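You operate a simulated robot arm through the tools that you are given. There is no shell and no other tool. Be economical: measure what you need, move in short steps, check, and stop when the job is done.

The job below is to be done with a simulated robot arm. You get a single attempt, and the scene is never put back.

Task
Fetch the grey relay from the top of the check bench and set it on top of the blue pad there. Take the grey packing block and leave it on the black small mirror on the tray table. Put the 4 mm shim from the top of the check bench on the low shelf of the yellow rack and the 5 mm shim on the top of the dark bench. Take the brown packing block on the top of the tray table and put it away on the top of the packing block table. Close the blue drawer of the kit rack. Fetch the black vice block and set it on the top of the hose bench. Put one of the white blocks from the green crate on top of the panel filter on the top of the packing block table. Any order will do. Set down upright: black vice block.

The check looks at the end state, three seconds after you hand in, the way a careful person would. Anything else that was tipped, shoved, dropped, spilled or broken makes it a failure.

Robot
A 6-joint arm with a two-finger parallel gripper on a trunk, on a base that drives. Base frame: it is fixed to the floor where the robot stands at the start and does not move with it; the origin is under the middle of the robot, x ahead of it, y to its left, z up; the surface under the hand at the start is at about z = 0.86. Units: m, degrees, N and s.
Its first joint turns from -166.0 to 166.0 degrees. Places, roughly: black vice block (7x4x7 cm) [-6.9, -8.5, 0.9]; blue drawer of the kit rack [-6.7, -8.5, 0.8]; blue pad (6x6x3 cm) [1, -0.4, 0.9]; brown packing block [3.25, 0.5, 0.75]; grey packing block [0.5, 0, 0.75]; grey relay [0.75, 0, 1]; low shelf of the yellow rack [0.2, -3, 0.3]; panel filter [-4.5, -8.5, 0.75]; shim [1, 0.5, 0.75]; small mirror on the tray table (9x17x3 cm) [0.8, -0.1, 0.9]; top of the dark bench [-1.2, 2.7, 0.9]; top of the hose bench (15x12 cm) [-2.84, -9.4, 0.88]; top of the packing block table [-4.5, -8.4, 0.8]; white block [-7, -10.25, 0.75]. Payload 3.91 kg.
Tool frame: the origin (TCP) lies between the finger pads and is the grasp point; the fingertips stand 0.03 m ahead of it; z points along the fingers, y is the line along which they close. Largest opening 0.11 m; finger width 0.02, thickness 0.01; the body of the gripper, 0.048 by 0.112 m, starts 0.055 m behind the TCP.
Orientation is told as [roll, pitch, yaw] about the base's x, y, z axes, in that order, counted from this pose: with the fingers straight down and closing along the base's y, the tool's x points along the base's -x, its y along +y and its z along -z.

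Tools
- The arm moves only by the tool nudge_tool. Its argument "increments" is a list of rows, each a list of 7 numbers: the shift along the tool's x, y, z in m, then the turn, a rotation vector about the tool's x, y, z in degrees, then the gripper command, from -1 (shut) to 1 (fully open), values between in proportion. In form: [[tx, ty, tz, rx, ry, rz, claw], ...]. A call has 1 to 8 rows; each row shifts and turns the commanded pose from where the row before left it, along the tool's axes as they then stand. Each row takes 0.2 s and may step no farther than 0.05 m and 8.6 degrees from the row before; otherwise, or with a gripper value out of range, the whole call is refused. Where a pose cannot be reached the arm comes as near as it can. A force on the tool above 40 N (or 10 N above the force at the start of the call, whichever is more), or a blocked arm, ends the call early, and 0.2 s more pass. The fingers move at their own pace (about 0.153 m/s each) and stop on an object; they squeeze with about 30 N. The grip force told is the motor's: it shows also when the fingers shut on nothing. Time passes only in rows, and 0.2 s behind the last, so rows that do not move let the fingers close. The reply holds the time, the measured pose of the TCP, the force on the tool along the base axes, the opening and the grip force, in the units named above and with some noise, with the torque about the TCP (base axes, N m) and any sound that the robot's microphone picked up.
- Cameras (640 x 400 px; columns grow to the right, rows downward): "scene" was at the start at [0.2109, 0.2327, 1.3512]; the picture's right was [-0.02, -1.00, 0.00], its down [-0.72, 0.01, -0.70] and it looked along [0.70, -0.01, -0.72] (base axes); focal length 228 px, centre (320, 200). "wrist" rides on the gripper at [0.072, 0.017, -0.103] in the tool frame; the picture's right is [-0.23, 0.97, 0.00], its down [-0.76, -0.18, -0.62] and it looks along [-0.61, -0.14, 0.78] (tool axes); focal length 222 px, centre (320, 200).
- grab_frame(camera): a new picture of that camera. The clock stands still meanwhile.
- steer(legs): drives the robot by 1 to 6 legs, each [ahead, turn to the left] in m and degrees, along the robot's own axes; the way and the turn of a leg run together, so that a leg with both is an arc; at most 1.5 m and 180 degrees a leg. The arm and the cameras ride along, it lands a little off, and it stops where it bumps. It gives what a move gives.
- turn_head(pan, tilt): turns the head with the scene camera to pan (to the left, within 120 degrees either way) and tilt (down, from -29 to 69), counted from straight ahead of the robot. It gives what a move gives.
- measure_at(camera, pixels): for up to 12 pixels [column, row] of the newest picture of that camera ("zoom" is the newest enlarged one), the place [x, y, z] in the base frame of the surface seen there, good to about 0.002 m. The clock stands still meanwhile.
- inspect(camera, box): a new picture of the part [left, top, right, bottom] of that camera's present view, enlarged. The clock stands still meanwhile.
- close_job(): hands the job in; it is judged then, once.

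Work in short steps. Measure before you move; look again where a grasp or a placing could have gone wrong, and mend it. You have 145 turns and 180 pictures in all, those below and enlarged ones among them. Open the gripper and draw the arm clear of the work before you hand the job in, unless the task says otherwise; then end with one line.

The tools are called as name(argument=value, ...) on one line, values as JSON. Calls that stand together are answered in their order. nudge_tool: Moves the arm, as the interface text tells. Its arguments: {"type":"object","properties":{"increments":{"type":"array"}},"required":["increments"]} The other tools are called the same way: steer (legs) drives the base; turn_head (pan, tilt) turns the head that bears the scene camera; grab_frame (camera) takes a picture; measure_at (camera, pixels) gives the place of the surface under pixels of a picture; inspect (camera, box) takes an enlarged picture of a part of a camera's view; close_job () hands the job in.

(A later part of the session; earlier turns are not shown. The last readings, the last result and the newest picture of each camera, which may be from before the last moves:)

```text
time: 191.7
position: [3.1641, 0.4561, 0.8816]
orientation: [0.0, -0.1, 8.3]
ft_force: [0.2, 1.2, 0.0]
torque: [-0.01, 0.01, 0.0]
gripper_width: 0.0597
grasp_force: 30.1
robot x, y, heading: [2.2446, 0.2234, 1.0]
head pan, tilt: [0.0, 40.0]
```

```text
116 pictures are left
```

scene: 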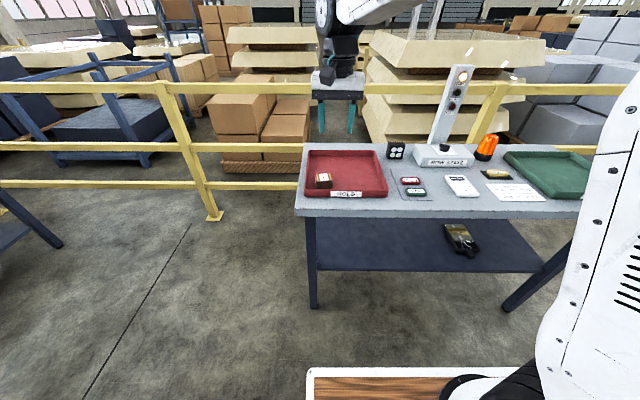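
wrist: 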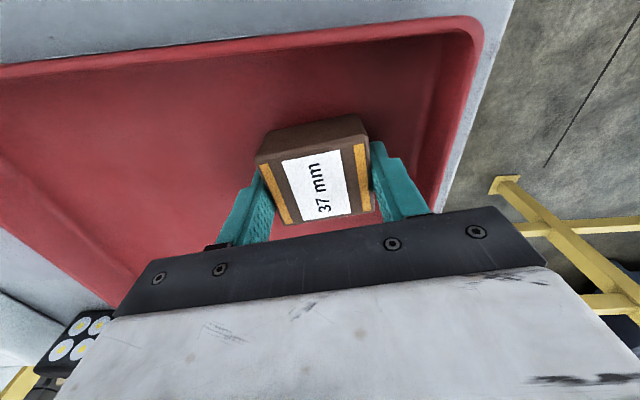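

Gripped (0.06). I lift and pull the arm back toward the robot.

nudge_tool(increments=[[0, 0, -0.045, 0, 0, 0, -1], [0, 0, -0.045, 0, 0, 0, -1], [0, 0, -0.045, 0, 0, 0, -1], [0, 0, -0.045, 0, 0, 0, -1], [0.045, 0, -0.02, 0, 0, 0, -1], [0.045, 0, -0.02, 0, 0, 0, -1], [0.045, 0, -0.02, 0, 0, 0, -1], [0.045, -0.02, 0, 0, 0, 0, -1]])

steer(legs=[[0, -101], [1.2, 0], [1.16, 0], [0, -80], [1.5, 0]])

turn_head(pan=40, tilt=20)

grab_frame(camera="scene")

```text
time: 193.5
position: [2.9871, 0.4103, 1.1218]
orientation: [-0.1, -0.1, 8.3]
ft_force: [0.1, -0.9, -1.9]
torque: [-0.01, 0.04, -0.03]
gripper_width: 0.0597
grasp_force: 30.0
robot x, y, heading: [2.2467, 0.2218, 1.0]
head pan, tilt: [0.0, 40.0]
```

```text
time: 219.9
position: [-0.444, -2.2172, 1.1229]
orientation: [-0.1, 0.0, -173.9]
ft_force: [-0.6, -0.7, -1.1]
torque: [-0.02, 0.0, -0.02]
gripper_width: 0.0596
grasp_force: 30.1
robot x, y, heading: [0.3026, -2.0592, 178.9]
head pan, tilt: [0.0, 40.0]
```

```text
time: 221.0
position: [-0.4434, -2.2158, 1.1218]
orientation: [0.0, -0.2, -173.9]
ft_force: [-0.4, 0.0, -0.8]
torque: [-0.01, 0.03, 0.01]
gripper_width: 0.0597
grasp_force: 30.0
robot x, y, heading: [0.3004, -2.0616, 178.9]
head pan, tilt: [40.0, 20.0]
```

```text
115 pictures are left
```

scene: 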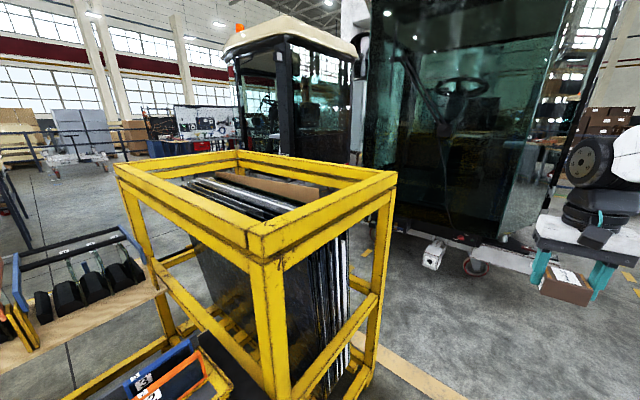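

I measure the cab's near edge and the lane width.

measure_at(camera="scene", pixels=[[433, 250], [475, 268], [530, 262], [400, 370], [385, 180], [420, 300], [350, 140], [300, 170], [620, 275]])

turn_head(pan=0, tilt=20)

grab_frame(camera="scene")

```text
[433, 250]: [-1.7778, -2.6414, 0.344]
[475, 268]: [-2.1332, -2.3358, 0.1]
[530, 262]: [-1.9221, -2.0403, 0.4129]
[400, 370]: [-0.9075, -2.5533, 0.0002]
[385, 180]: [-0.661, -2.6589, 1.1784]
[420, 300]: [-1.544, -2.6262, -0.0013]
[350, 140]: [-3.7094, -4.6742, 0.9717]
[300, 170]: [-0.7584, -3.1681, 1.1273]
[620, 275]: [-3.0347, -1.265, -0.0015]
```

```text
time: 222.0
position: [-0.4426, -2.2171, 1.1203]
orientation: [-0.1, -0.1, -173.9]
ft_force: [1.3, -1.0, -0.5]
torque: [0.01, 0.0, -0.01]
gripper_width: 0.0599
grasp_force: 29.8
robot x, y, heading: [0.299, -2.0549, 178.9]
head pan, tilt: [0.0, 20.0]
```

```text
114 pictures are left
```

scene: 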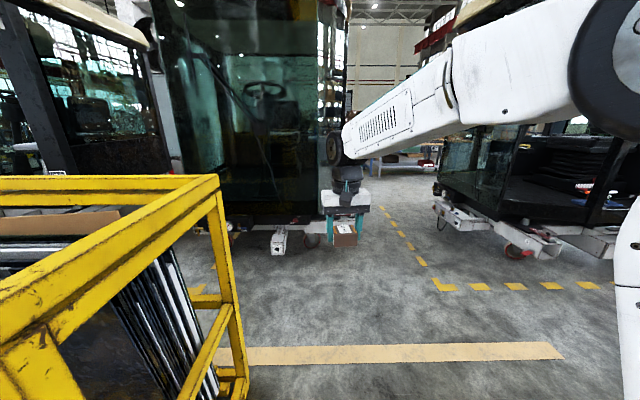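

The lane between rack (x≈-0.7) and cab (x≈-1.8) is about 1 m wide. I drive in: forward 1.05, turn left 45°, 0.65, turn left 45° and look ahead.

steer(legs=[[1.05, 0], [0, 46], [0.65, 0], [0, 45]])

grab_frame(camera="scene")

```text
time: 234.8
position: [-1.0514, -3.2372, 1.123]
orientation: [0.0, -0.1, -83.5]
ft_force: [-0.5, -0.1, -1.0]
torque: [0.03, -0.02, 0.01]
gripper_width: 0.0596
grasp_force: 29.8
robot x, y, heading: [-1.2168, -2.4899, -90.7]
head pan, tilt: [0.0, 20.0]
```

```text
113 pictures are left
```

scene: 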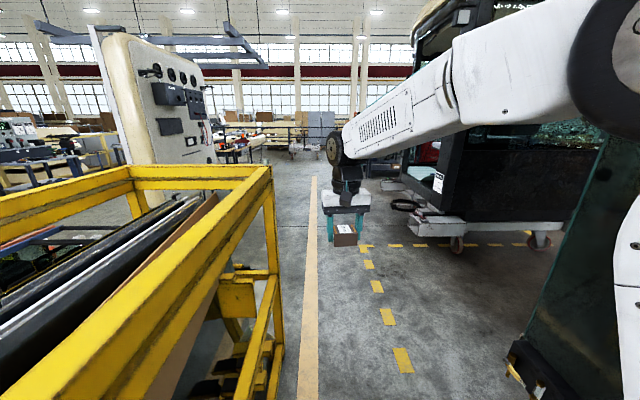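

The lane ahead is clear. I drive 3.3 m further south and look again.

steer(legs=[[1.5, 0.7], [1.5, 0], [0.8, 0]])

turn_head(pan=20, tilt=15)

grab_frame(camera="scene")

turn_head(pan=-50, tilt=15)

grab_frame(camera="scene")

```text
time: 253.2
position: [-1.0784, -7.048, 1.1226]
orientation: [-0.1, -0.2, -83.8]
ft_force: [-0.3, 0.2, -0.7]
torque: [0.02, 0.05, -0.01]
gripper_width: 0.0596
grasp_force: 30.0
robot x, y, heading: [-1.2406, -6.2981, -91.0]
head pan, tilt: [0.0, 20.0]
```

```text
time: 254.1
position: [-1.0787, -7.0494, 1.1209]
orientation: [-0.1, -0.1, -83.8]
ft_force: [-0.3, -0.1, -0.2]
torque: [-0.02, -0.01, -0.02]
gripper_width: 0.0596
grasp_force: 29.8
robot x, y, heading: [-1.2358, -6.3052, -91.0]
head pan, tilt: [20.0, 15.0]
```

```text
112 pictures are left
```

scene: 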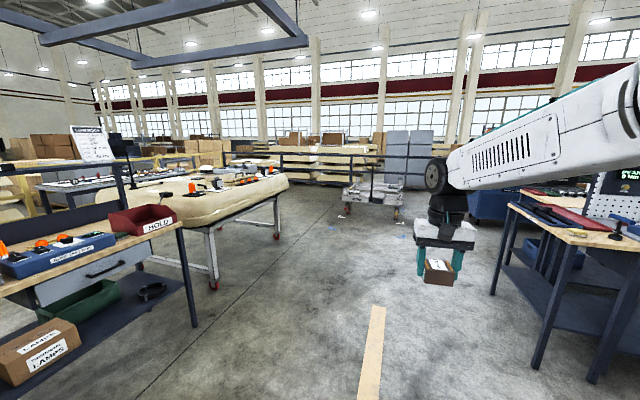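

```text
time: 255.5
position: [-1.079, -7.048, 1.1229]
orientation: [-0.1, -0.2, -83.8]
ft_force: [-0.7, -0.6, -0.2]
torque: [-0.03, 0.01, 0.01]
gripper_width: 0.0595
grasp_force: 30.0
robot x, y, heading: [-1.2389, -6.3024, -90.8]
head pan, tilt: [-50.0, 15.0]
```

```text
111 pictures are left
```

scene: 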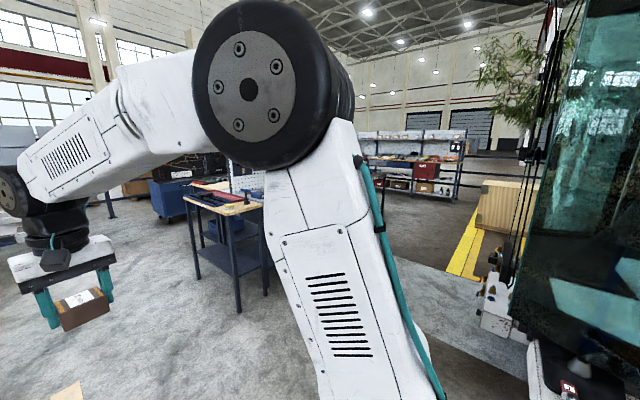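

I measure the bench corner and cab to plan the way west.

measure_at(camera="scene", pixels=[[186, 197], [262, 205], [238, 312], [198, 278], [490, 300], [515, 340], [470, 240], [400, 200], [450, 310], [520, 370]])

turn_head(pan=-95, tilt=15)

grab_frame(camera="scene")

```text
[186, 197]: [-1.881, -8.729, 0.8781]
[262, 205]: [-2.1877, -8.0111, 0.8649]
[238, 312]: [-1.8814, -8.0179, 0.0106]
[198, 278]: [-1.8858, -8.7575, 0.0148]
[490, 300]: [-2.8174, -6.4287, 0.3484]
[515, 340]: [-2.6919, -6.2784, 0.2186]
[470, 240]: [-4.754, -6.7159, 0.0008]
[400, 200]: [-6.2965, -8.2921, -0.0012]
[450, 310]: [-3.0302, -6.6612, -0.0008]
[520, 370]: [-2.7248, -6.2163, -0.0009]
```

```text
time: 256.6
position: [-1.0782, -7.0481, 1.1228]
orientation: [-0.1, -0.1, -83.8]
ft_force: [0.9, 0.4, -0.4]
torque: [0.04, -0.01, 0.01]
gripper_width: 0.0596
grasp_force: 30.8
robot x, y, heading: [-1.2418, -6.3064, -90.9]
head pan, tilt: [-95.0, 15.0]
```

```text
110 pictures are left
```

scene: 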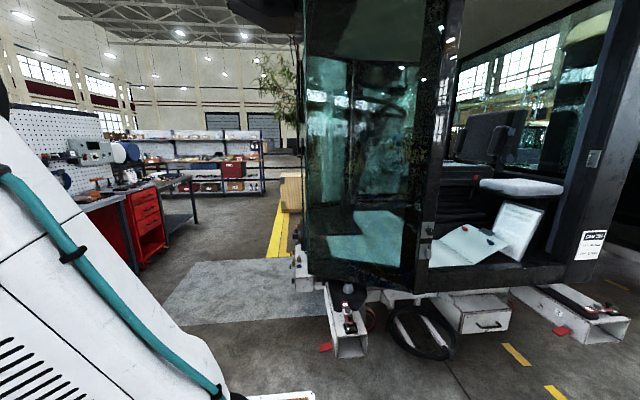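

The aisle between cab (y>-6.45) and bench (y<-8.0) is clear. I go south 0.85, turn west and advance, then look left.

steer(legs=[[0.85, 0], [0, -89], [1.5, 0], [0.8, 0]])

turn_head(pan=45, tilt=25)

grab_frame(camera="scene")

turn_head(pan=0, tilt=20)

grab_frame(camera="scene")

```text
time: 275.8
position: [-4.2888, -7.4282, 1.1226]
orientation: [-0.1, -0.2, -170.6]
ft_force: [1.1, 0.1, -0.7]
torque: [-0.01, 0.02, -0.03]
gripper_width: 0.0593
grasp_force: 29.8
robot x, y, heading: [-3.5549, -7.2245, -177.6]
head pan, tilt: [-95.0, 15.0]
```

```text
time: 278.0
position: [-4.2893, -7.4286, 1.1211]
orientation: [-0.1, -0.1, -170.6]
ft_force: [0.2, 0.3, -1.5]
torque: [0.02, 0.0, 0.0]
gripper_width: 0.0596
grasp_force: 30.3
robot x, y, heading: [-3.5536, -7.2283, -178.0]
head pan, tilt: [45.0, 25.0]
```

```text
109 pictures are left
```

scene: 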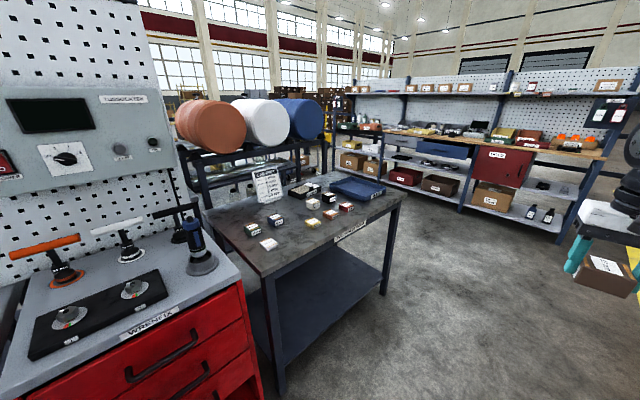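

```text
time: 279.1
position: [-4.29, -7.4286, 1.1218]
orientation: [-0.1, -0.2, -170.6]
ft_force: [-0.1, -0.7, -0.8]
torque: [0.01, -0.02, -0.01]
gripper_width: 0.0595
grasp_force: 30.0
robot x, y, heading: [-3.5528, -7.2282, -177.8]
head pan, tilt: [0.0, 20.0]
```

```text
108 pictures are left
```

scene: 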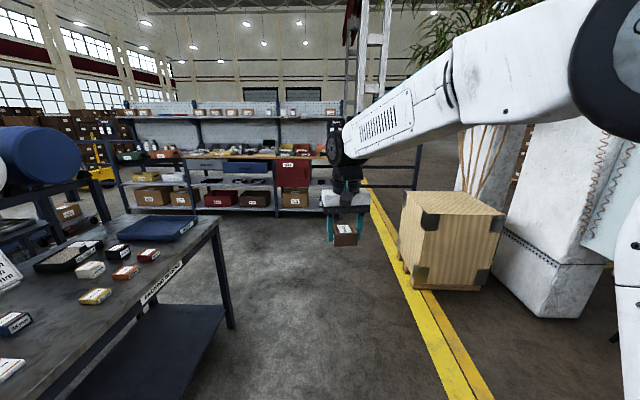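

The packing block table is at left. I measure its front edge and free places.

measure_at(camera="scene", pixels=[[215, 222], [100, 340], [150, 285], [180, 250], [60, 300], [150, 225]])

inspect(camera="scene", box=[0, 190, 240, 340])

```text
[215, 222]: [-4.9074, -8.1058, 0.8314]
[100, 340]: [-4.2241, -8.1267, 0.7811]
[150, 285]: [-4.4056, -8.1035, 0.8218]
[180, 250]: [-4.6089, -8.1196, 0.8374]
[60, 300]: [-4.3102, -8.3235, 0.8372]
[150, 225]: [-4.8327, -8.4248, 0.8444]
```

```text
2.67 times, centred on (120, 265) of scene
```

zoom: 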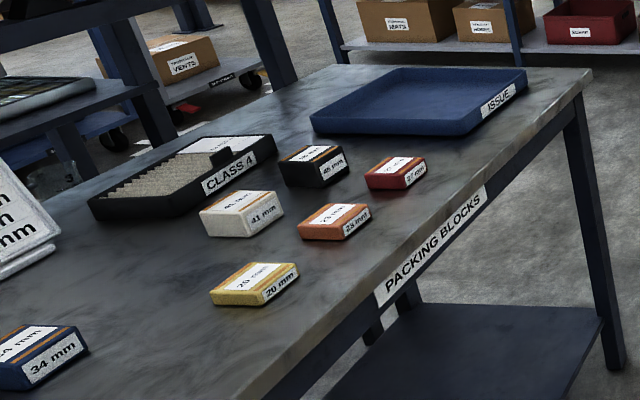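

Table: front y=-8.10, top z≈0.838; the panel filter is the pleated "CLASS 4" piece. I drive to face the table.

steer(legs=[[0.75, 0], [0, 88]])

turn_head(pan=0, tilt=45)

grab_frame(camera="scene")

```text
time: 286.9
position: [-4.1216, -7.9966, 1.1221]
orientation: [-0.1, -0.2, -82.9]
ft_force: [-0.2, 0.1, -1.6]
torque: [-0.04, -0.02, -0.04]
gripper_width: 0.0595
grasp_force: 30.5
robot x, y, heading: [-4.2966, -7.2544, -90.2]
head pan, tilt: [0.0, 20.0]
```

```text
time: 287.8
position: [-4.1207, -7.9976, 1.122]
orientation: [-0.1, -0.1, -82.9]
ft_force: [0.6, -0.5, -0.7]
torque: [0.02, 0.01, -0.01]
gripper_width: 0.0597
grasp_force: 29.5
robot x, y, heading: [-4.2952, -7.2525, -90.2]
head pan, tilt: [0.0, 45.0]
```

```text
106 pictures are left
```

scene: 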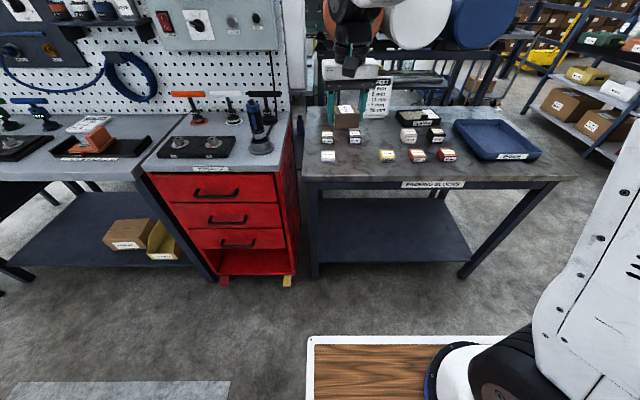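

Free spot near (352,162). I measure it and its neighbours.

measure_at(camera="scene", pixels=[[352, 165], [336, 158], [328, 150], [378, 155], [386, 150], [350, 145], [352, 176], [328, 160]])

inspect(camera="scene", box=[300, 100, 460, 190])

```text
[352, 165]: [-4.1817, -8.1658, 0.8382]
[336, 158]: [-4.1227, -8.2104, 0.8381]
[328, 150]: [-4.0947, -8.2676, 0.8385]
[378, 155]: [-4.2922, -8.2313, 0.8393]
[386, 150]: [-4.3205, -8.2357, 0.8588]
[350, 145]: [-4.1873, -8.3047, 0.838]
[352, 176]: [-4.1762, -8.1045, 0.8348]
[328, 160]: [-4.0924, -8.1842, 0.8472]
```

```text
4.00 times, centred on (380, 145) of scene
```

zoom: 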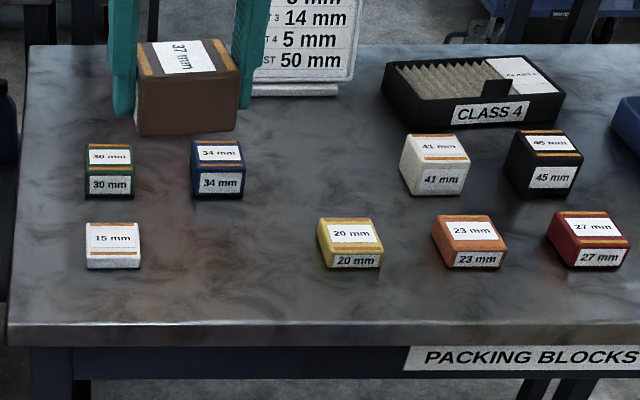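

I'll place the brown block at (-4.205, -8.205). I turn to yaw -90, move over and lower.

nudge_tool(increments=[[0, 0, 0, 0, 0, 7.1, -1], [-0.042, -0.021, 0, 0, 0, 0, -1], [-0.042, -0.021, 0, 0, 0, 0, -1], [-0.042, -0.021, 0, 0, 0, 0, -1], [-0.042, -0.021, 0, 0, 0, 0, -1], [-0.039, 0, 0.03, 0, 0, 0, -1], [0, 0, 0.045, 0, 0, 0, -1], [0, 0, 0.045, 0, 0, 0, -1]])

nudge_tool(increments=[[0, 0, 0.045, 0, 0, 0, -1], [0, 0, 0.045, 0, 0, 0, -1], [0, 0, 0.03, 0, 0, 0, -1], [0, 0, 0, 0, 0, 0, -1]])

inspect(camera="scene", box=[300, 100, 460, 190])

```text
time: 289.6
position: [-4.2046, -8.203, 1.0033]
orientation: [0.0, -0.2, -90.0]
ft_force: [0.2, 0.1, -0.1]
torque: [-0.01, -0.02, 0.01]
gripper_width: 0.0598
grasp_force: 29.7
robot x, y, heading: [-4.2898, -7.2523, -90.1]
head pan, tilt: [0.0, 45.0]
```

```text
time: 290.6
position: [-4.2047, -8.2054, 0.8808]
orientation: [0.0, -0.1, -90.1]
ft_force: [-0.4, 0.6, -1.1]
torque: [-0.02, 0.01, 0.0]
gripper_width: 0.0596
grasp_force: 30.3
robot x, y, heading: [-4.2964, -7.254, -90.1]
head pan, tilt: [0.0, 45.0]
```

```text
4.00 times, centred on (380, 145) of scene
```

zoom: 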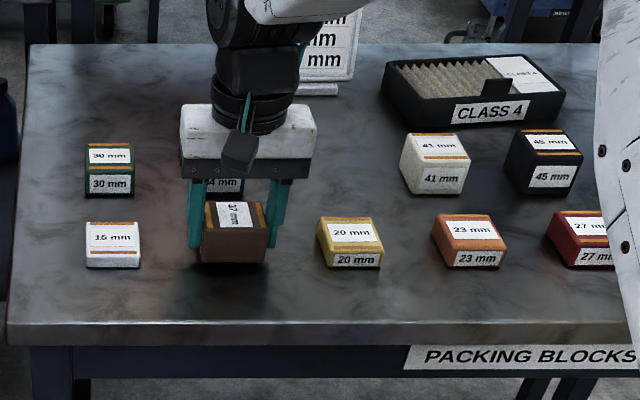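

I lower 6 mm to contact, open moderately, and rise.

nudge_tool(increments=[[0, 0, 0.004, 0, 0, 0, -1], [0, 0, 0.002, 0, 0, 0, -1], [0, 0, 0, 0, 0, 0, 0.25], [0, 0, 0, 0, 0, 0, 0.35], [0, 0, -0.04, 0, 0, 0, 0.35], [0, 0, -0.045, 0, 0, 0, 0.35], [0, 0, -0.045, 0, 0, 0, 0.35], [0.02, 0, -0.045, 0, 0, 0, 0.35]])

inspect(camera="scene", box=[300, 100, 460, 190])

```text
time: 292.4
position: [-4.2055, -8.185, 1.0507]
orientation: [-0.2, -0.1, -89.9]
ft_force: [0.3, -0.4, -0.7]
torque: [-0.02, -0.05, 0.0]
gripper_width: 0.0742
grasp_force: 0.1
robot x, y, heading: [-4.2913, -7.2568, -90.3]
head pan, tilt: [0.0, 45.0]
```

```text
4.00 times, centred on (380, 145) of scene
```

zoom: 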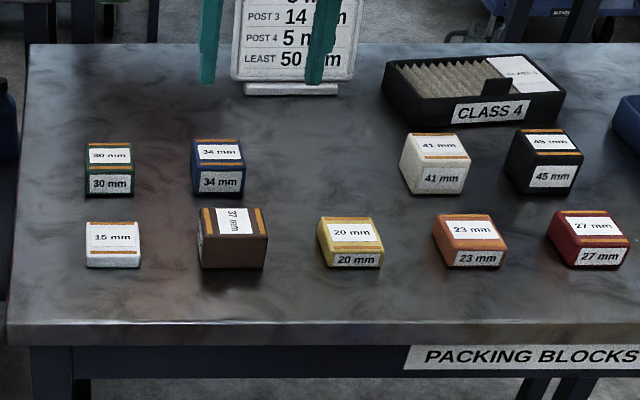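

Brown block placed. I measure the panel filter's top for later.

inspect(camera="scene", box=[385, 100, 455, 144])

measure_at(camera="zoom", pixels=[[110, 150], [200, 180], [290, 140], [395, 145], [360, 150], [95, 145], [155, 285], [520, 260], [460, 130], [320, 130], [250, 215], [250, 170]])

```text
9.09 times, centred on (420, 122) of scene
```

zoom: 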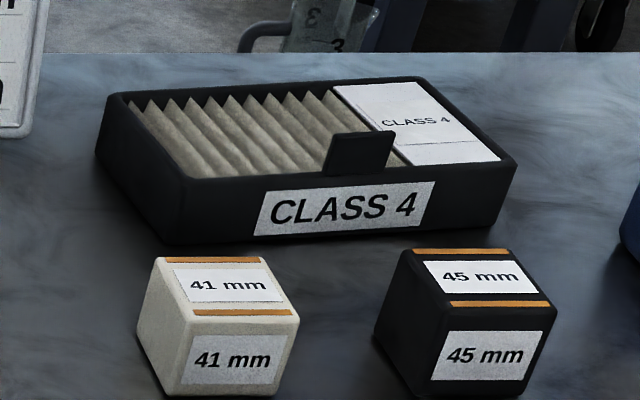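

```text
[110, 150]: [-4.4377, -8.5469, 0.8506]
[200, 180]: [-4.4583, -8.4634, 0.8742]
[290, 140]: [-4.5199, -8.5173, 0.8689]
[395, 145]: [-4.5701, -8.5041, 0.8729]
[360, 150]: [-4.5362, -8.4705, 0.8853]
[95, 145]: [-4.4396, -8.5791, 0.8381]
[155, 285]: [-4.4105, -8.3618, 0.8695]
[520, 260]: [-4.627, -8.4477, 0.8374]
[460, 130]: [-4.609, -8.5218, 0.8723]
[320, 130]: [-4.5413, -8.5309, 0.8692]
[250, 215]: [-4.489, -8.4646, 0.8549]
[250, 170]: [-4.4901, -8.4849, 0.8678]
```

Next the kit rack to the west. I retract the arm and drive that way, then look.

nudge_tool(increments=[[0.045, 0, -0.02, 0, 0, 0, 0], [0.045, 0, -0.02, 0, 0, 0, 0], [0.045, 0, -0.02, 0, 0, 0, 0], [0.045, 0, 0, 0, 0, 0, 0]])

steer(legs=[[0, -90], [1.2, 0]])

turn_head(pan=20, tilt=20)

grab_frame(camera="scene")

inspect(camera="scene", box=[120, 80, 440, 280])

```text
time: 293.4
position: [-4.2059, -8.0034, 1.1098]
orientation: [-0.1, -0.1, -89.9]
ft_force: [0.0, -0.5, -0.4]
torque: [0.03, 0.01, 0.02]
gripper_width: 0.0548
grasp_force: 0.0
robot x, y, heading: [-4.2962, -7.2545, -89.9]
head pan, tilt: [0.0, 45.0]
```

```text
time: 303.3
position: [-6.24, -7.3224, 1.1105]
orientation: [-0.1, -0.1, 179.3]
ft_force: [0.5, -1.2, -0.7]
torque: [-0.01, -0.02, 0.01]
gripper_width: 0.0549
grasp_force: 0.0
robot x, y, heading: [-5.4877, -7.2432, 179.3]
head pan, tilt: [0.0, 45.0]
```

```text
time: 304.1
position: [-6.2392, -7.3226, 1.1106]
orientation: [0.1, 0.0, 179.2]
ft_force: [-0.7, -0.5, -0.1]
torque: [0.0, 0.0, 0.04]
gripper_width: 0.0554
grasp_force: 0.1
robot x, y, heading: [-5.4915, -7.2418, 179.4]
head pan, tilt: [20.0, 20.0]
```

```text
101 pictures are left
```

scene: 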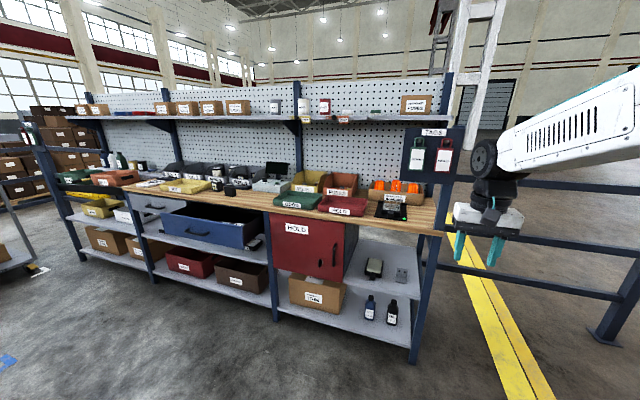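

```text
2.00 times, centred on (280, 180) of scene
```

zoom: 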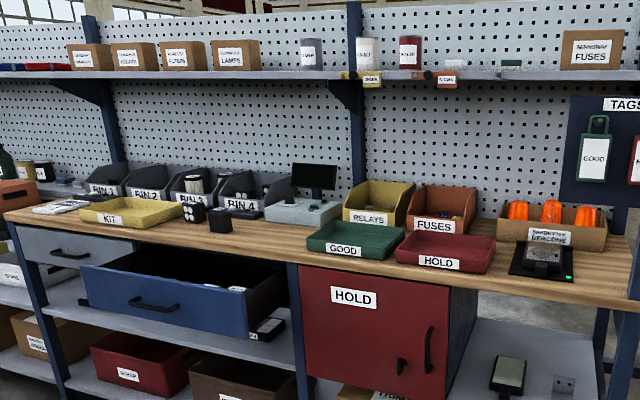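

The blue drawer stands open; a black block is at zoom (219,217). I measure.

measure_at(camera="zoom", pixels=[[218, 210], [192, 212], [170, 305], [85, 290], [250, 315], [160, 240], [285, 290], [330, 270], [100, 262], [40, 240], [275, 295], [240, 285]])

inspect(camera="scene", box=[190, 165, 270, 215])

```text
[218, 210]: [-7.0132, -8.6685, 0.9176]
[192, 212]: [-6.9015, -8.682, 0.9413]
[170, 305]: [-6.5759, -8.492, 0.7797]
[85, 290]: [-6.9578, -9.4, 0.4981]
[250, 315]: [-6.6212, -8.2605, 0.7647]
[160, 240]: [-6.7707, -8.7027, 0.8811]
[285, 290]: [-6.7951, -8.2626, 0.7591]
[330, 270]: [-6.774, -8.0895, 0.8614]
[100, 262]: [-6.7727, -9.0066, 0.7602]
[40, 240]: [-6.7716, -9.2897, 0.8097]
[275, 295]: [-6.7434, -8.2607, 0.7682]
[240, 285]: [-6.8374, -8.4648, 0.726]
```

```text
8.00 times, centred on (230, 190) of scene
```

zoom: 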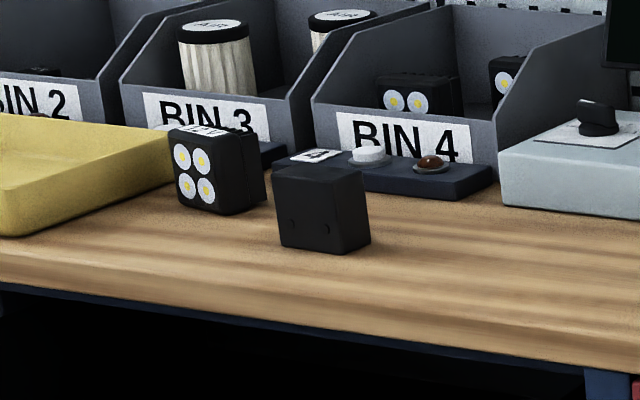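

I drive to face the kit rack at y≈-8.5, then close in.

steer(legs=[[0, 90.6], [1.25, 0], [0, -90], [0.5, 0]])

turn_head(pan=0, tilt=45)

grab_frame(camera="scene")

```text
time: 320.6
position: [-6.7342, -8.5816, 1.1106]
orientation: [0.0, 0.0, -179.4]
ft_force: [0.1, 0.2, 0.7]
torque: [-0.03, 0.03, 0.02]
gripper_width: 0.0548
grasp_force: 0.1
robot x, y, heading: [-5.9839, -8.4902, -179.3]
head pan, tilt: [20.0, 20.0]
```

```text
time: 321.5
position: [-6.7332, -8.5824, 1.1102]
orientation: [-0.1, -0.1, -179.4]
ft_force: [0.3, 0.2, -0.5]
torque: [-0.01, 0.0, 0.0]
gripper_width: 0.0551
grasp_force: 0.0
robot x, y, heading: [-5.9893, -8.4861, -179.6]
head pan, tilt: [0.0, 45.0]
```

```text
98 pictures are left
```

scene: 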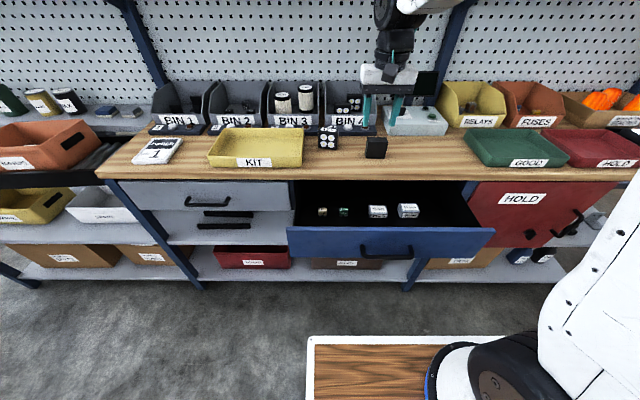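

First close the drawer. I measure its face, handle and the rack's front edge.

measure_at(camera="scene", pixels=[[390, 229], [390, 238], [300, 240], [480, 240], [385, 247], [340, 245], [410, 178], [250, 190], [210, 202], [376, 140], [376, 152], [450, 245]])

inspect(camera="scene", box=[280, 120, 500, 270])

```text
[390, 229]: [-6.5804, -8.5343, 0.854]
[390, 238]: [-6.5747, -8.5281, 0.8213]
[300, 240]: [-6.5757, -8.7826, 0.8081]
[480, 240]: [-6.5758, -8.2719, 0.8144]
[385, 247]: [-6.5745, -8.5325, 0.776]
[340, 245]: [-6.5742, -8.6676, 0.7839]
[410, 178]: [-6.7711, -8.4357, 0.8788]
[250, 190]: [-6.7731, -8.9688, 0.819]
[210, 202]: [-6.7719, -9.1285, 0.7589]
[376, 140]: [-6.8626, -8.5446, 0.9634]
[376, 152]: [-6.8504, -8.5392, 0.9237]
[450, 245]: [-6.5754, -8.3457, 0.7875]
```

```text
2.67 times, centred on (390, 195) of scene
```

zoom: 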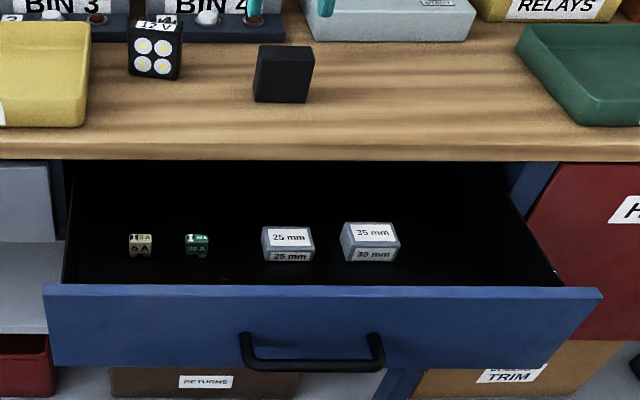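

Drawer face at x=-6.575 centre y≈-8.53, flush would be x≈-6.773. I back up 0.2 m, tilt the closed gripper 50°, and lower it in front of the face above the handle.

steer(legs=[[-0.22, 0]])

nudge_tool(increments=[[0, 0, 0, 0, -8.4, 0, -1], [0, 0, 0, 0, -8.4, 0, -1], [0, 0, 0, 0, -8.4, 0, -1], [0, 0, 0, 0, -8.4, 0, -1], [0, 0, 0, 0, -8.4, 0, -1], [0, 0, 0, 0, -8.0, 0, -1]])

nudge_tool(increments=[[0.0381, -0.0087, 0.0254, 0, 0, 0, -1], [0.0381, -0.0087, 0.0254, 0, 0, 0, -1], [0.0381, -0.0087, 0.0254, 0, 0, 0, -1], [0.0381, -0.0087, 0.0254, 0, 0, 0, -1], [0.0381, -0.0087, 0.0254, 0, 0, 0, -1], [0.0381, -0.0087, 0.0254, 0, 0, 0, -1], [0, 0, 0, 0, 0, 0, -1]])

grab_frame(camera="scene")

```text
time: 323.2
position: [-6.5129, -8.5791, 1.1093]
orientation: [-0.1, -0.1, -179.5]
ft_force: [-0.5, -0.8, -0.4]
torque: [-0.04, 0.02, -0.01]
gripper_width: 0.0551
grasp_force: 0.2
robot x, y, heading: [-5.7655, -8.4881, -179.7]
head pan, tilt: [0.0, 45.0]
```

```text
time: 324.6
position: [-6.5129, -8.5794, 1.1096]
orientation: [0.0, -50.2, -179.4]
ft_force: [0.6, -0.9, -0.5]
torque: [0.0, -0.01, 0.0]
gripper_width: 0.0
grasp_force: 30.3
robot x, y, heading: [-5.7636, -8.4828, -179.8]
head pan, tilt: [0.0, 45.0]
```

```text
time: 326.2
position: [-6.4935, -8.5211, 0.8519]
orientation: [-3.4, -49.5, -176.5]
ft_force: [0.6, 0.7, 0.5]
torque: [0.0, 0.01, -0.04]
gripper_width: 0.0
grasp_force: 30.0
out of reach, approached as far as the arm can: row 6
robot x, y, heading: [-5.7641, -8.4815, -179.6]
head pan, tilt: [0.0, 45.0]
```

```text
96 pictures are left
```

scene: 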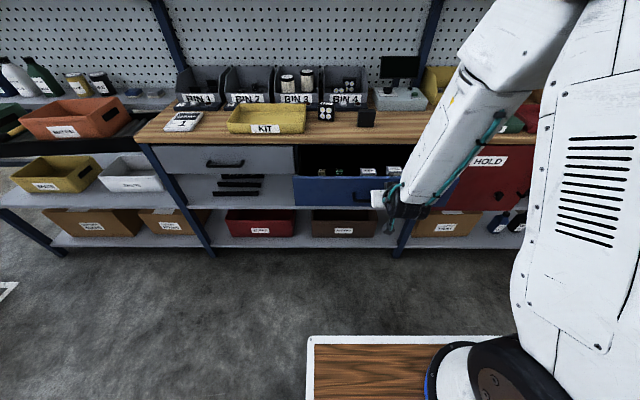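

Near the inner reach limit, still 5 cm from the face. I ease forward and slightly down.

nudge_tool(increments=[[-0.0078, 0, 0.0326, 0, 0, 0, -1], [0, 0, 0, 0, 0, 0, -1]])

inspect(camera="scene", box=[280, 130, 460, 240])

grab_frame(camera="wrist")

```text
time: 326.8
position: [-6.53, -8.5258, 0.8471]
orientation: [-2.6, -49.7, -177.7]
ft_force: [-0.4, 0.2, 0.2]
torque: [-0.01, -0.01, 0.01]
gripper_width: 0.0
grasp_force: 30.2
out of reach, approached as far as the arm can: row 1
robot x, y, heading: [-5.7649, -8.481, -179.5]
head pan, tilt: [0.0, 45.0]
```

```text
3.56 times, centred on (370, 185) of scene
```

zoom: 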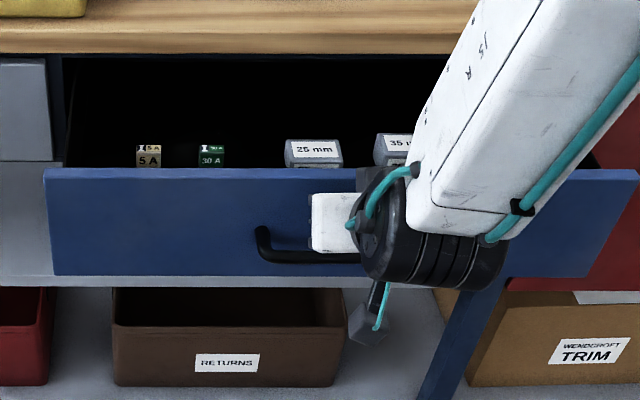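

```text
94 pictures are left
```

wrist: 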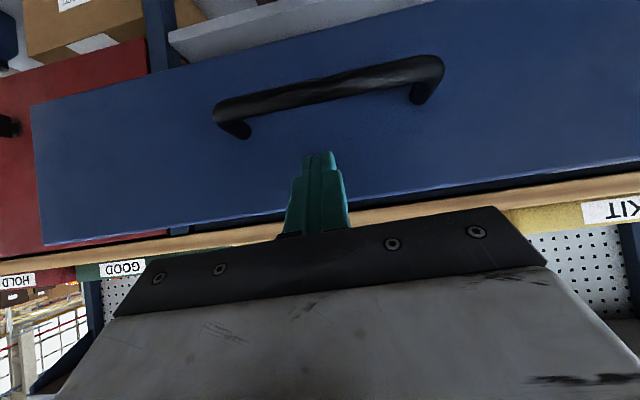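

Fingertips face the drawer above the handle. I push forward gently in steps of 2.5 cm.

nudge_tool(increments=[[-0.0161, 0, 0.0192, 0, 0, 0, -1], [-0.0161, 0, 0.0192, 0, 0, 0, -1], [-0.0161, 0, 0.0192, 0, 0, 0, -1], [-0.0161, 0, 0.0192, 0, 0, 0, -1], [0, 0, 0, 0, 0, 0, -1]])

inspect(camera="scene", box=[280, 130, 460, 240])

```text
time: 328.0
position: [-6.6298, -8.5381, 0.8507]
orientation: [-0.2, -50.1, -179.5]
ft_force: [1.3, -0.3, -0.3]
torque: [0.02, -0.01, -0.03]
gripper_width: 0.0
grasp_force: 29.7
out of reach, approached as far as the arm can: row 1, 3
robot x, y, heading: [-5.765, -8.4851, -179.5]
head pan, tilt: [0.0, 45.0]
```

```text
3.56 times, centred on (370, 185) of scene
```

zoom: 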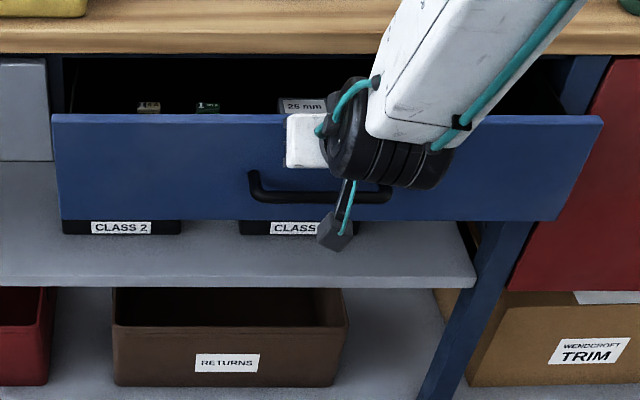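

It moves easily. I continue about 11 cm more, slightly lower.

nudge_tool(increments=[[-0.016, 0, 0.0237, 0, 0, 0, -1], [-0.016, 0, 0.0237, 0, 0, 0, -1], [-0.016, 0, 0.0237, 0, 0, 0, -1], [-0.012, 0, 0.0145, 0, 0, 0, -1], [0, 0, 0, 0, 0, 0, -1]])

inspect(camera="scene", box=[200, 130, 460, 240])

measure_at(camera="zoom", pixels=[[240, 130], [150, 90], [500, 100], [260, 80]])

```text
time: 329.2
position: [-6.7353, -8.538, 0.8423]
orientation: [0.0, -50.1, -179.4]
ft_force: [0.0, -1.0, 0.0]
torque: [-0.02, -0.02, 0.0]
gripper_width: 0.0001
grasp_force: 30.0
robot x, y, heading: [-5.7624, -8.4832, -179.3]
head pan, tilt: [0.0, 45.0]
```

```text
2.46 times, centred on (330, 185) of scene
```

zoom: 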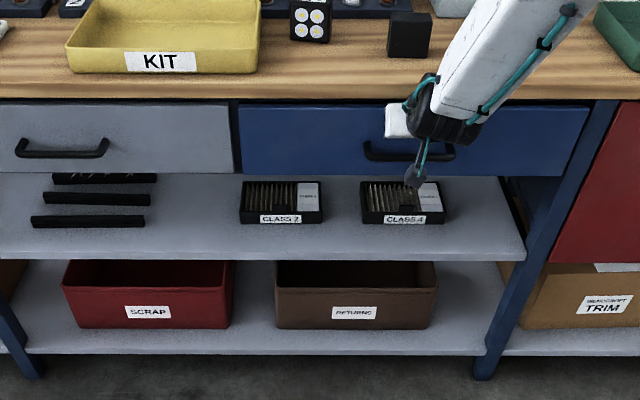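

```text
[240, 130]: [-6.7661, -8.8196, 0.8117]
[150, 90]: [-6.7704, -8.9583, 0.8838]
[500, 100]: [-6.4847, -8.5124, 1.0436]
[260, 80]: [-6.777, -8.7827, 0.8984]
```

Face at -6.766 versus -6.773 for the closed neighbour. I push the last centimetre until it stops.

nudge_tool(increments=[[-0.0038, 0, 0.0046, 0, 0, 0, -1], [-0.0038, 0, 0.0046, 0, 0, 0, -1], [0, 0, 0, 0, 0, 0, -1]])

inspect(camera="scene", box=[200, 130, 460, 240])

measure_at(camera="zoom", pixels=[[250, 130], [220, 130], [560, 140], [300, 150], [180, 130]])

```text
time: 330.0
position: [-6.7431, -8.5384, 0.8426]
orientation: [-0.1, -50.0, -179.5]
ft_force: [34.4, 0.0, 10.2]
torque: [-0.25, -0.07, -0.02]
gripper_width: 0.0
grasp_force: 29.9
robot x, y, heading: [-5.7606, -8.4867, -179.5]
head pan, tilt: [0.0, 45.0]
```

```text
2.46 times, centred on (330, 185) of scene
```

zoom: 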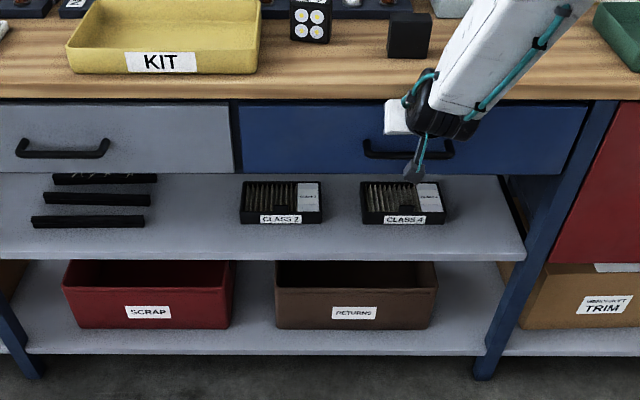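

```text
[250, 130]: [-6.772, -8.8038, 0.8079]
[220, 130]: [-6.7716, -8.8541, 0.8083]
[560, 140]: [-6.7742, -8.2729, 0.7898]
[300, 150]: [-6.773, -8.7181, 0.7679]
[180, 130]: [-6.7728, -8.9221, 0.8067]
```

Drawer is flush and closed. I back off, raise and un-tilt.

nudge_tool(increments=[[0.0193, 0, -0.023, 0, 0, 0, -1], [0.0193, 0, -0.023, 0, 0, 0, -1], [-0.034, 0, -0.0286, 0, 0, 0, -1], [-0.034, 0, -0.0286, 0, 0, 0, 0], [-0.034, 0, -0.0286, 0, 0, 0, 0.2], [-0.034, 0, -0.0286, 0, 0, 0, 0.2], [-0.034, 0, -0.0286, 0, 0, 0, 0.2], [-0.034, 0, -0.0286, 0, 0, 0, 0.2]])

nudge_tool(increments=[[0, 0, 0, 0, 8.4, 0, 0.2], [0, 0, 0, 0, 8.4, 0, 0.2], [0, 0, 0, 0, 8.4, 0, 0.2], [0, 0, 0, 0, 8.4, 0, 0.2], [0, 0, 0, 0, 8.4, 0, 0.2], [0, 0, 0, 0, 8.0, 0, 0.2]])

steer(legs=[[0.15, 0]])

inspect(camera="scene", box=[280, 110, 440, 210])

grab_frame(camera="wrist")

```text
time: 331.8
position: [-6.6845, -8.5373, 1.1113]
orientation: [-0.5, -50.1, -179.1]
ft_force: [-0.8, -0.4, 0.0]
torque: [0.0, 0.03, -0.03]
gripper_width: 0.0658
grasp_force: 0.0
robot x, y, heading: [-5.7647, -8.4856, -179.4]
head pan, tilt: [0.0, 45.0]
```

```text
time: 333.2
position: [-6.6847, -8.5385, 1.1102]
orientation: [0.0, -0.1, -179.5]
ft_force: [0.2, 0.2, 0.0]
torque: [0.0, 0.03, 0.04]
gripper_width: 0.0662
grasp_force: 0.1
robot x, y, heading: [-5.7616, -8.4872, -179.5]
head pan, tilt: [0.0, 45.0]
```

```text
time: 334.6
position: [-6.8349, -8.5361, 1.1106]
orientation: [-0.1, -0.1, -179.6]
ft_force: [0.1, 0.2, 0.1]
torque: [0.01, 0.01, -0.03]
gripper_width: 0.0664
grasp_force: 0.0
robot x, y, heading: [-5.9136, -8.4838, -180.1]
head pan, tilt: [0.0, 45.0]
```

```text
4.00 times, centred on (360, 160) of scene
```

zoom: 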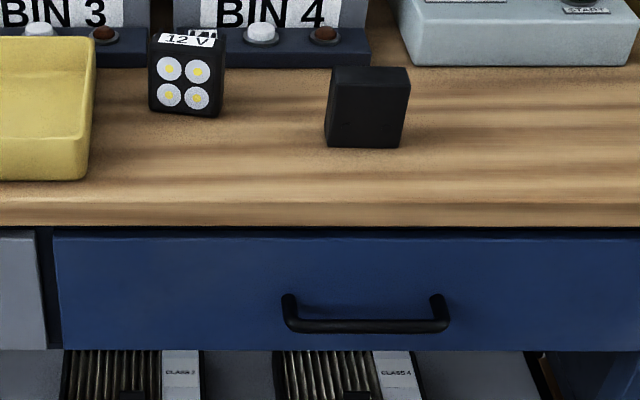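

```text
89 pictures are left
```

wrist: 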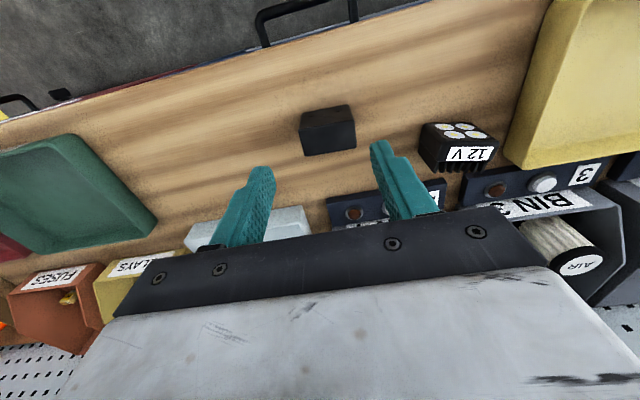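

The vice block is at (327,130) in the wrist view. I enlarge and measure.

inspect(camera="wrist", box=[280, 90, 376, 160])

measure_at(camera="zoom", pixels=[[155, 245], [480, 200], [510, 360], [190, 420], [170, 200], [300, 300], [480, 110], [140, 150]])

```text
5.71 times, centred on (328, 125) of wrist
```

zoom: 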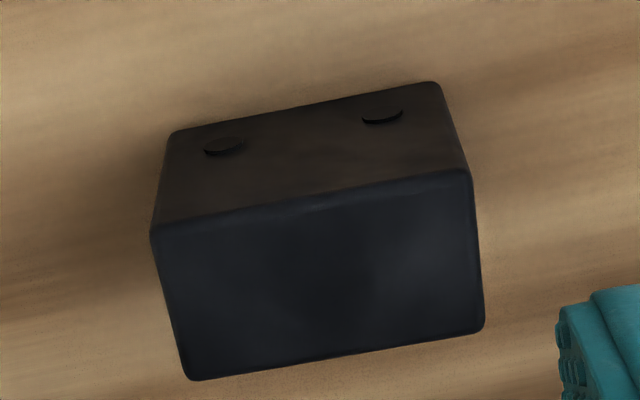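

```text
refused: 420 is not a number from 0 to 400
```

measure_at(camera="zoom", pixels=[[158, 238], [466, 182], [478, 325], [192, 372], [320, 280], [440, 90], [180, 140], [560, 200]])

```text
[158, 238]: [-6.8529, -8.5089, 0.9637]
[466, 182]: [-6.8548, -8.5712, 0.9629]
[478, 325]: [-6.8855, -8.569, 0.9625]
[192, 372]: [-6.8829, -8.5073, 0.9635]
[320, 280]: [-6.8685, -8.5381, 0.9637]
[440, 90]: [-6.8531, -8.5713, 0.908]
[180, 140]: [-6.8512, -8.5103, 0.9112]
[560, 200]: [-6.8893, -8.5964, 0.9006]
```

Vice block centre (-6.869, -8.539), 66 mm along y, top 0.963. I open to ~9 cm, descend to TCP 0.94 and close.

nudge_tool(increments=[[-0.034, 0.003, 0, 0, 0, 0, 0.65], [0, 0, 0.04, 0, 0, 0, 0.65], [0, 0, 0.045, 0, 0, 0, 0.65], [0, 0, 0.045, 0, 0, 0, 0.65], [0, 0, 0.04, 0, 0, 0, 0.65], [0, 0, 0, 0, 0, 0, 0.2], [0, 0, 0, 0, 0, 0, -1], [0, 0, 0, 0, 0, 0, -1]])

nudge_tool(increments=[[0, 0, -0.04, 0, 0, 0, -1], [0, 0, -0.045, 0, 0, 0, -1], [0, 0, -0.045, 0, 0, 0, -1], [0.04, 0, -0.03, 0, 0, 0, -1], [0.045, 0, 0, 0, 0, 0, -1], [0.045, 0, 0, 0, 0, 0, -1]])

grab_frame(camera="scene")

grab_frame(camera="wrist")

```text
time: 336.4
position: [-6.8688, -8.5403, 0.9378]
orientation: [-0.1, -0.2, -179.6]
ft_force: [-0.6, 1.2, 1.1]
torque: [-0.05, 0.02, -0.07]
gripper_width: 0.0661
grasp_force: 29.8
robot x, y, heading: [-5.9137, -8.4844, -179.5]
head pan, tilt: [0.0, 45.0]
```

```text
time: 337.8
position: [-6.7385, -8.5393, 1.0993]
orientation: [-0.1, -0.1, -179.6]
ft_force: [0.2, -0.4, -5.7]
torque: [0.0, -0.04, -0.02]
gripper_width: 0.0661
grasp_force: 29.8
robot x, y, heading: [-5.9112, -8.4849, -179.5]
head pan, tilt: [0.0, 45.0]
```

```text
87 pictures are left
```

scene: 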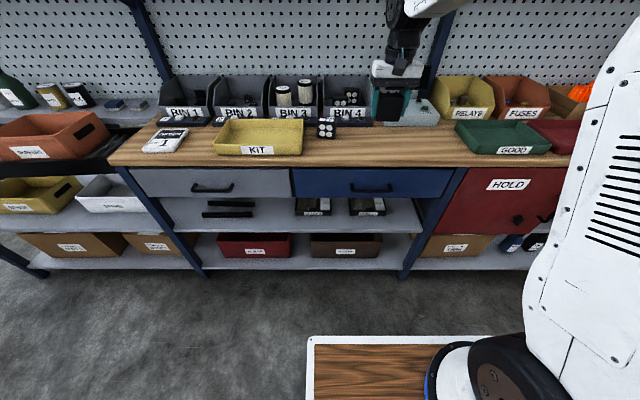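

```text
86 pictures are left
```

wrist: 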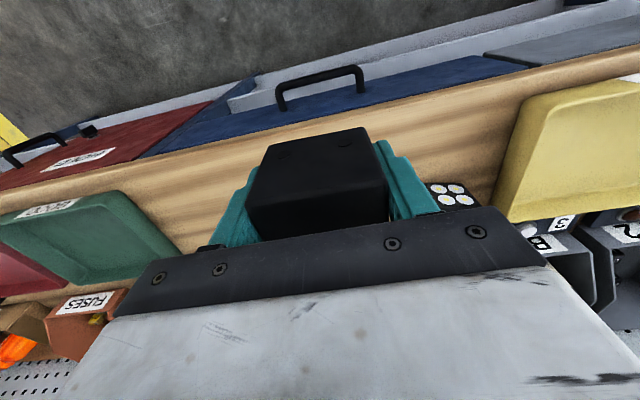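

Vice block held. I look toward the south and southeast for the way to the hose bench and the green crate.

turn_head(pan=75, tilt=20)

grab_frame(camera="scene")

turn_head(pan=118, tilt=20)

grab_frame(camera="scene")

```text
time: 339.3
position: [-6.7384, -8.5391, 1.0996]
orientation: [0.0, 0.0, -179.6]
ft_force: [1.1, 1.1, -3.1]
torque: [0.02, 0.0, 0.02]
gripper_width: 0.0663
grasp_force: 30.0
robot x, y, heading: [-5.9128, -8.482, -179.8]
head pan, tilt: [75.0, 20.0]
```

```text
85 pictures are left
```

scene: 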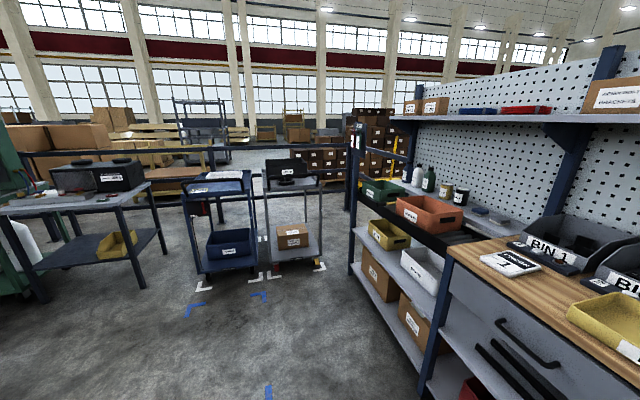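

```text
time: 340.4
position: [-6.7383, -8.5394, 1.099]
orientation: [-0.1, -0.1, -179.6]
ft_force: [0.6, 0.3, -3.9]
torque: [0.02, -0.03, -0.04]
gripper_width: 0.0662
grasp_force: 29.9
robot x, y, heading: [-5.9112, -8.4852, -180.0]
head pan, tilt: [118.0, 20.0]
```

```text
84 pictures are left
```

scene: 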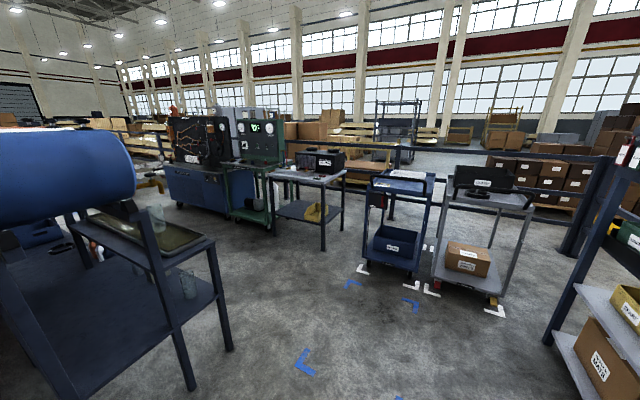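

I measure the benches to the southeast.

measure_at(camera="scene", pixels=[[185, 170], [215, 172], [245, 168], [300, 178], [330, 185], [180, 205], [125, 220], [212, 240], [215, 340], [130, 175], [270, 165]])

inspect(camera="scene", box=[90, 100, 350, 262])

```text
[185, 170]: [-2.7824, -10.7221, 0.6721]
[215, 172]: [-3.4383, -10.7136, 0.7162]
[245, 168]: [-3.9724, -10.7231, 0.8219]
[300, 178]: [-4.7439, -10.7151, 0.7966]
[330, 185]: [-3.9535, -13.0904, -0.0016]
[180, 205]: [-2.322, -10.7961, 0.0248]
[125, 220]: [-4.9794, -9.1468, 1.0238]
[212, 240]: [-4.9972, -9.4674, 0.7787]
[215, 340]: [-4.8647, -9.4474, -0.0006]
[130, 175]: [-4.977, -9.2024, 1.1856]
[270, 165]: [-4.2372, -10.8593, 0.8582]
```

```text
2.46 times, centred on (220, 181) of scene
```

zoom: 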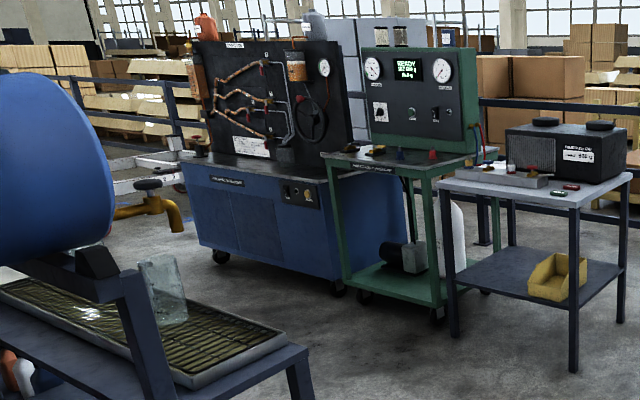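

I measure the trolleys standing south of here.

measure_at(camera="scene", pixels=[[395, 183], [370, 190], [430, 190], [440, 197], [485, 180], [520, 208], [370, 262], [425, 290], [500, 310], [340, 180]])

```text
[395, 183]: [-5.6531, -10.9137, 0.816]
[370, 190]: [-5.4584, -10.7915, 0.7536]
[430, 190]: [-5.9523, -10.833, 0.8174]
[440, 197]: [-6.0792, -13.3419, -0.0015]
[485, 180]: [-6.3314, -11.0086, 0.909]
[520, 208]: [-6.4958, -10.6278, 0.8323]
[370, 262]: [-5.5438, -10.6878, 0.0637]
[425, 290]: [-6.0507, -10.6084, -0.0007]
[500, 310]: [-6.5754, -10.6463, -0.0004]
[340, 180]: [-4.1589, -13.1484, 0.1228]
```

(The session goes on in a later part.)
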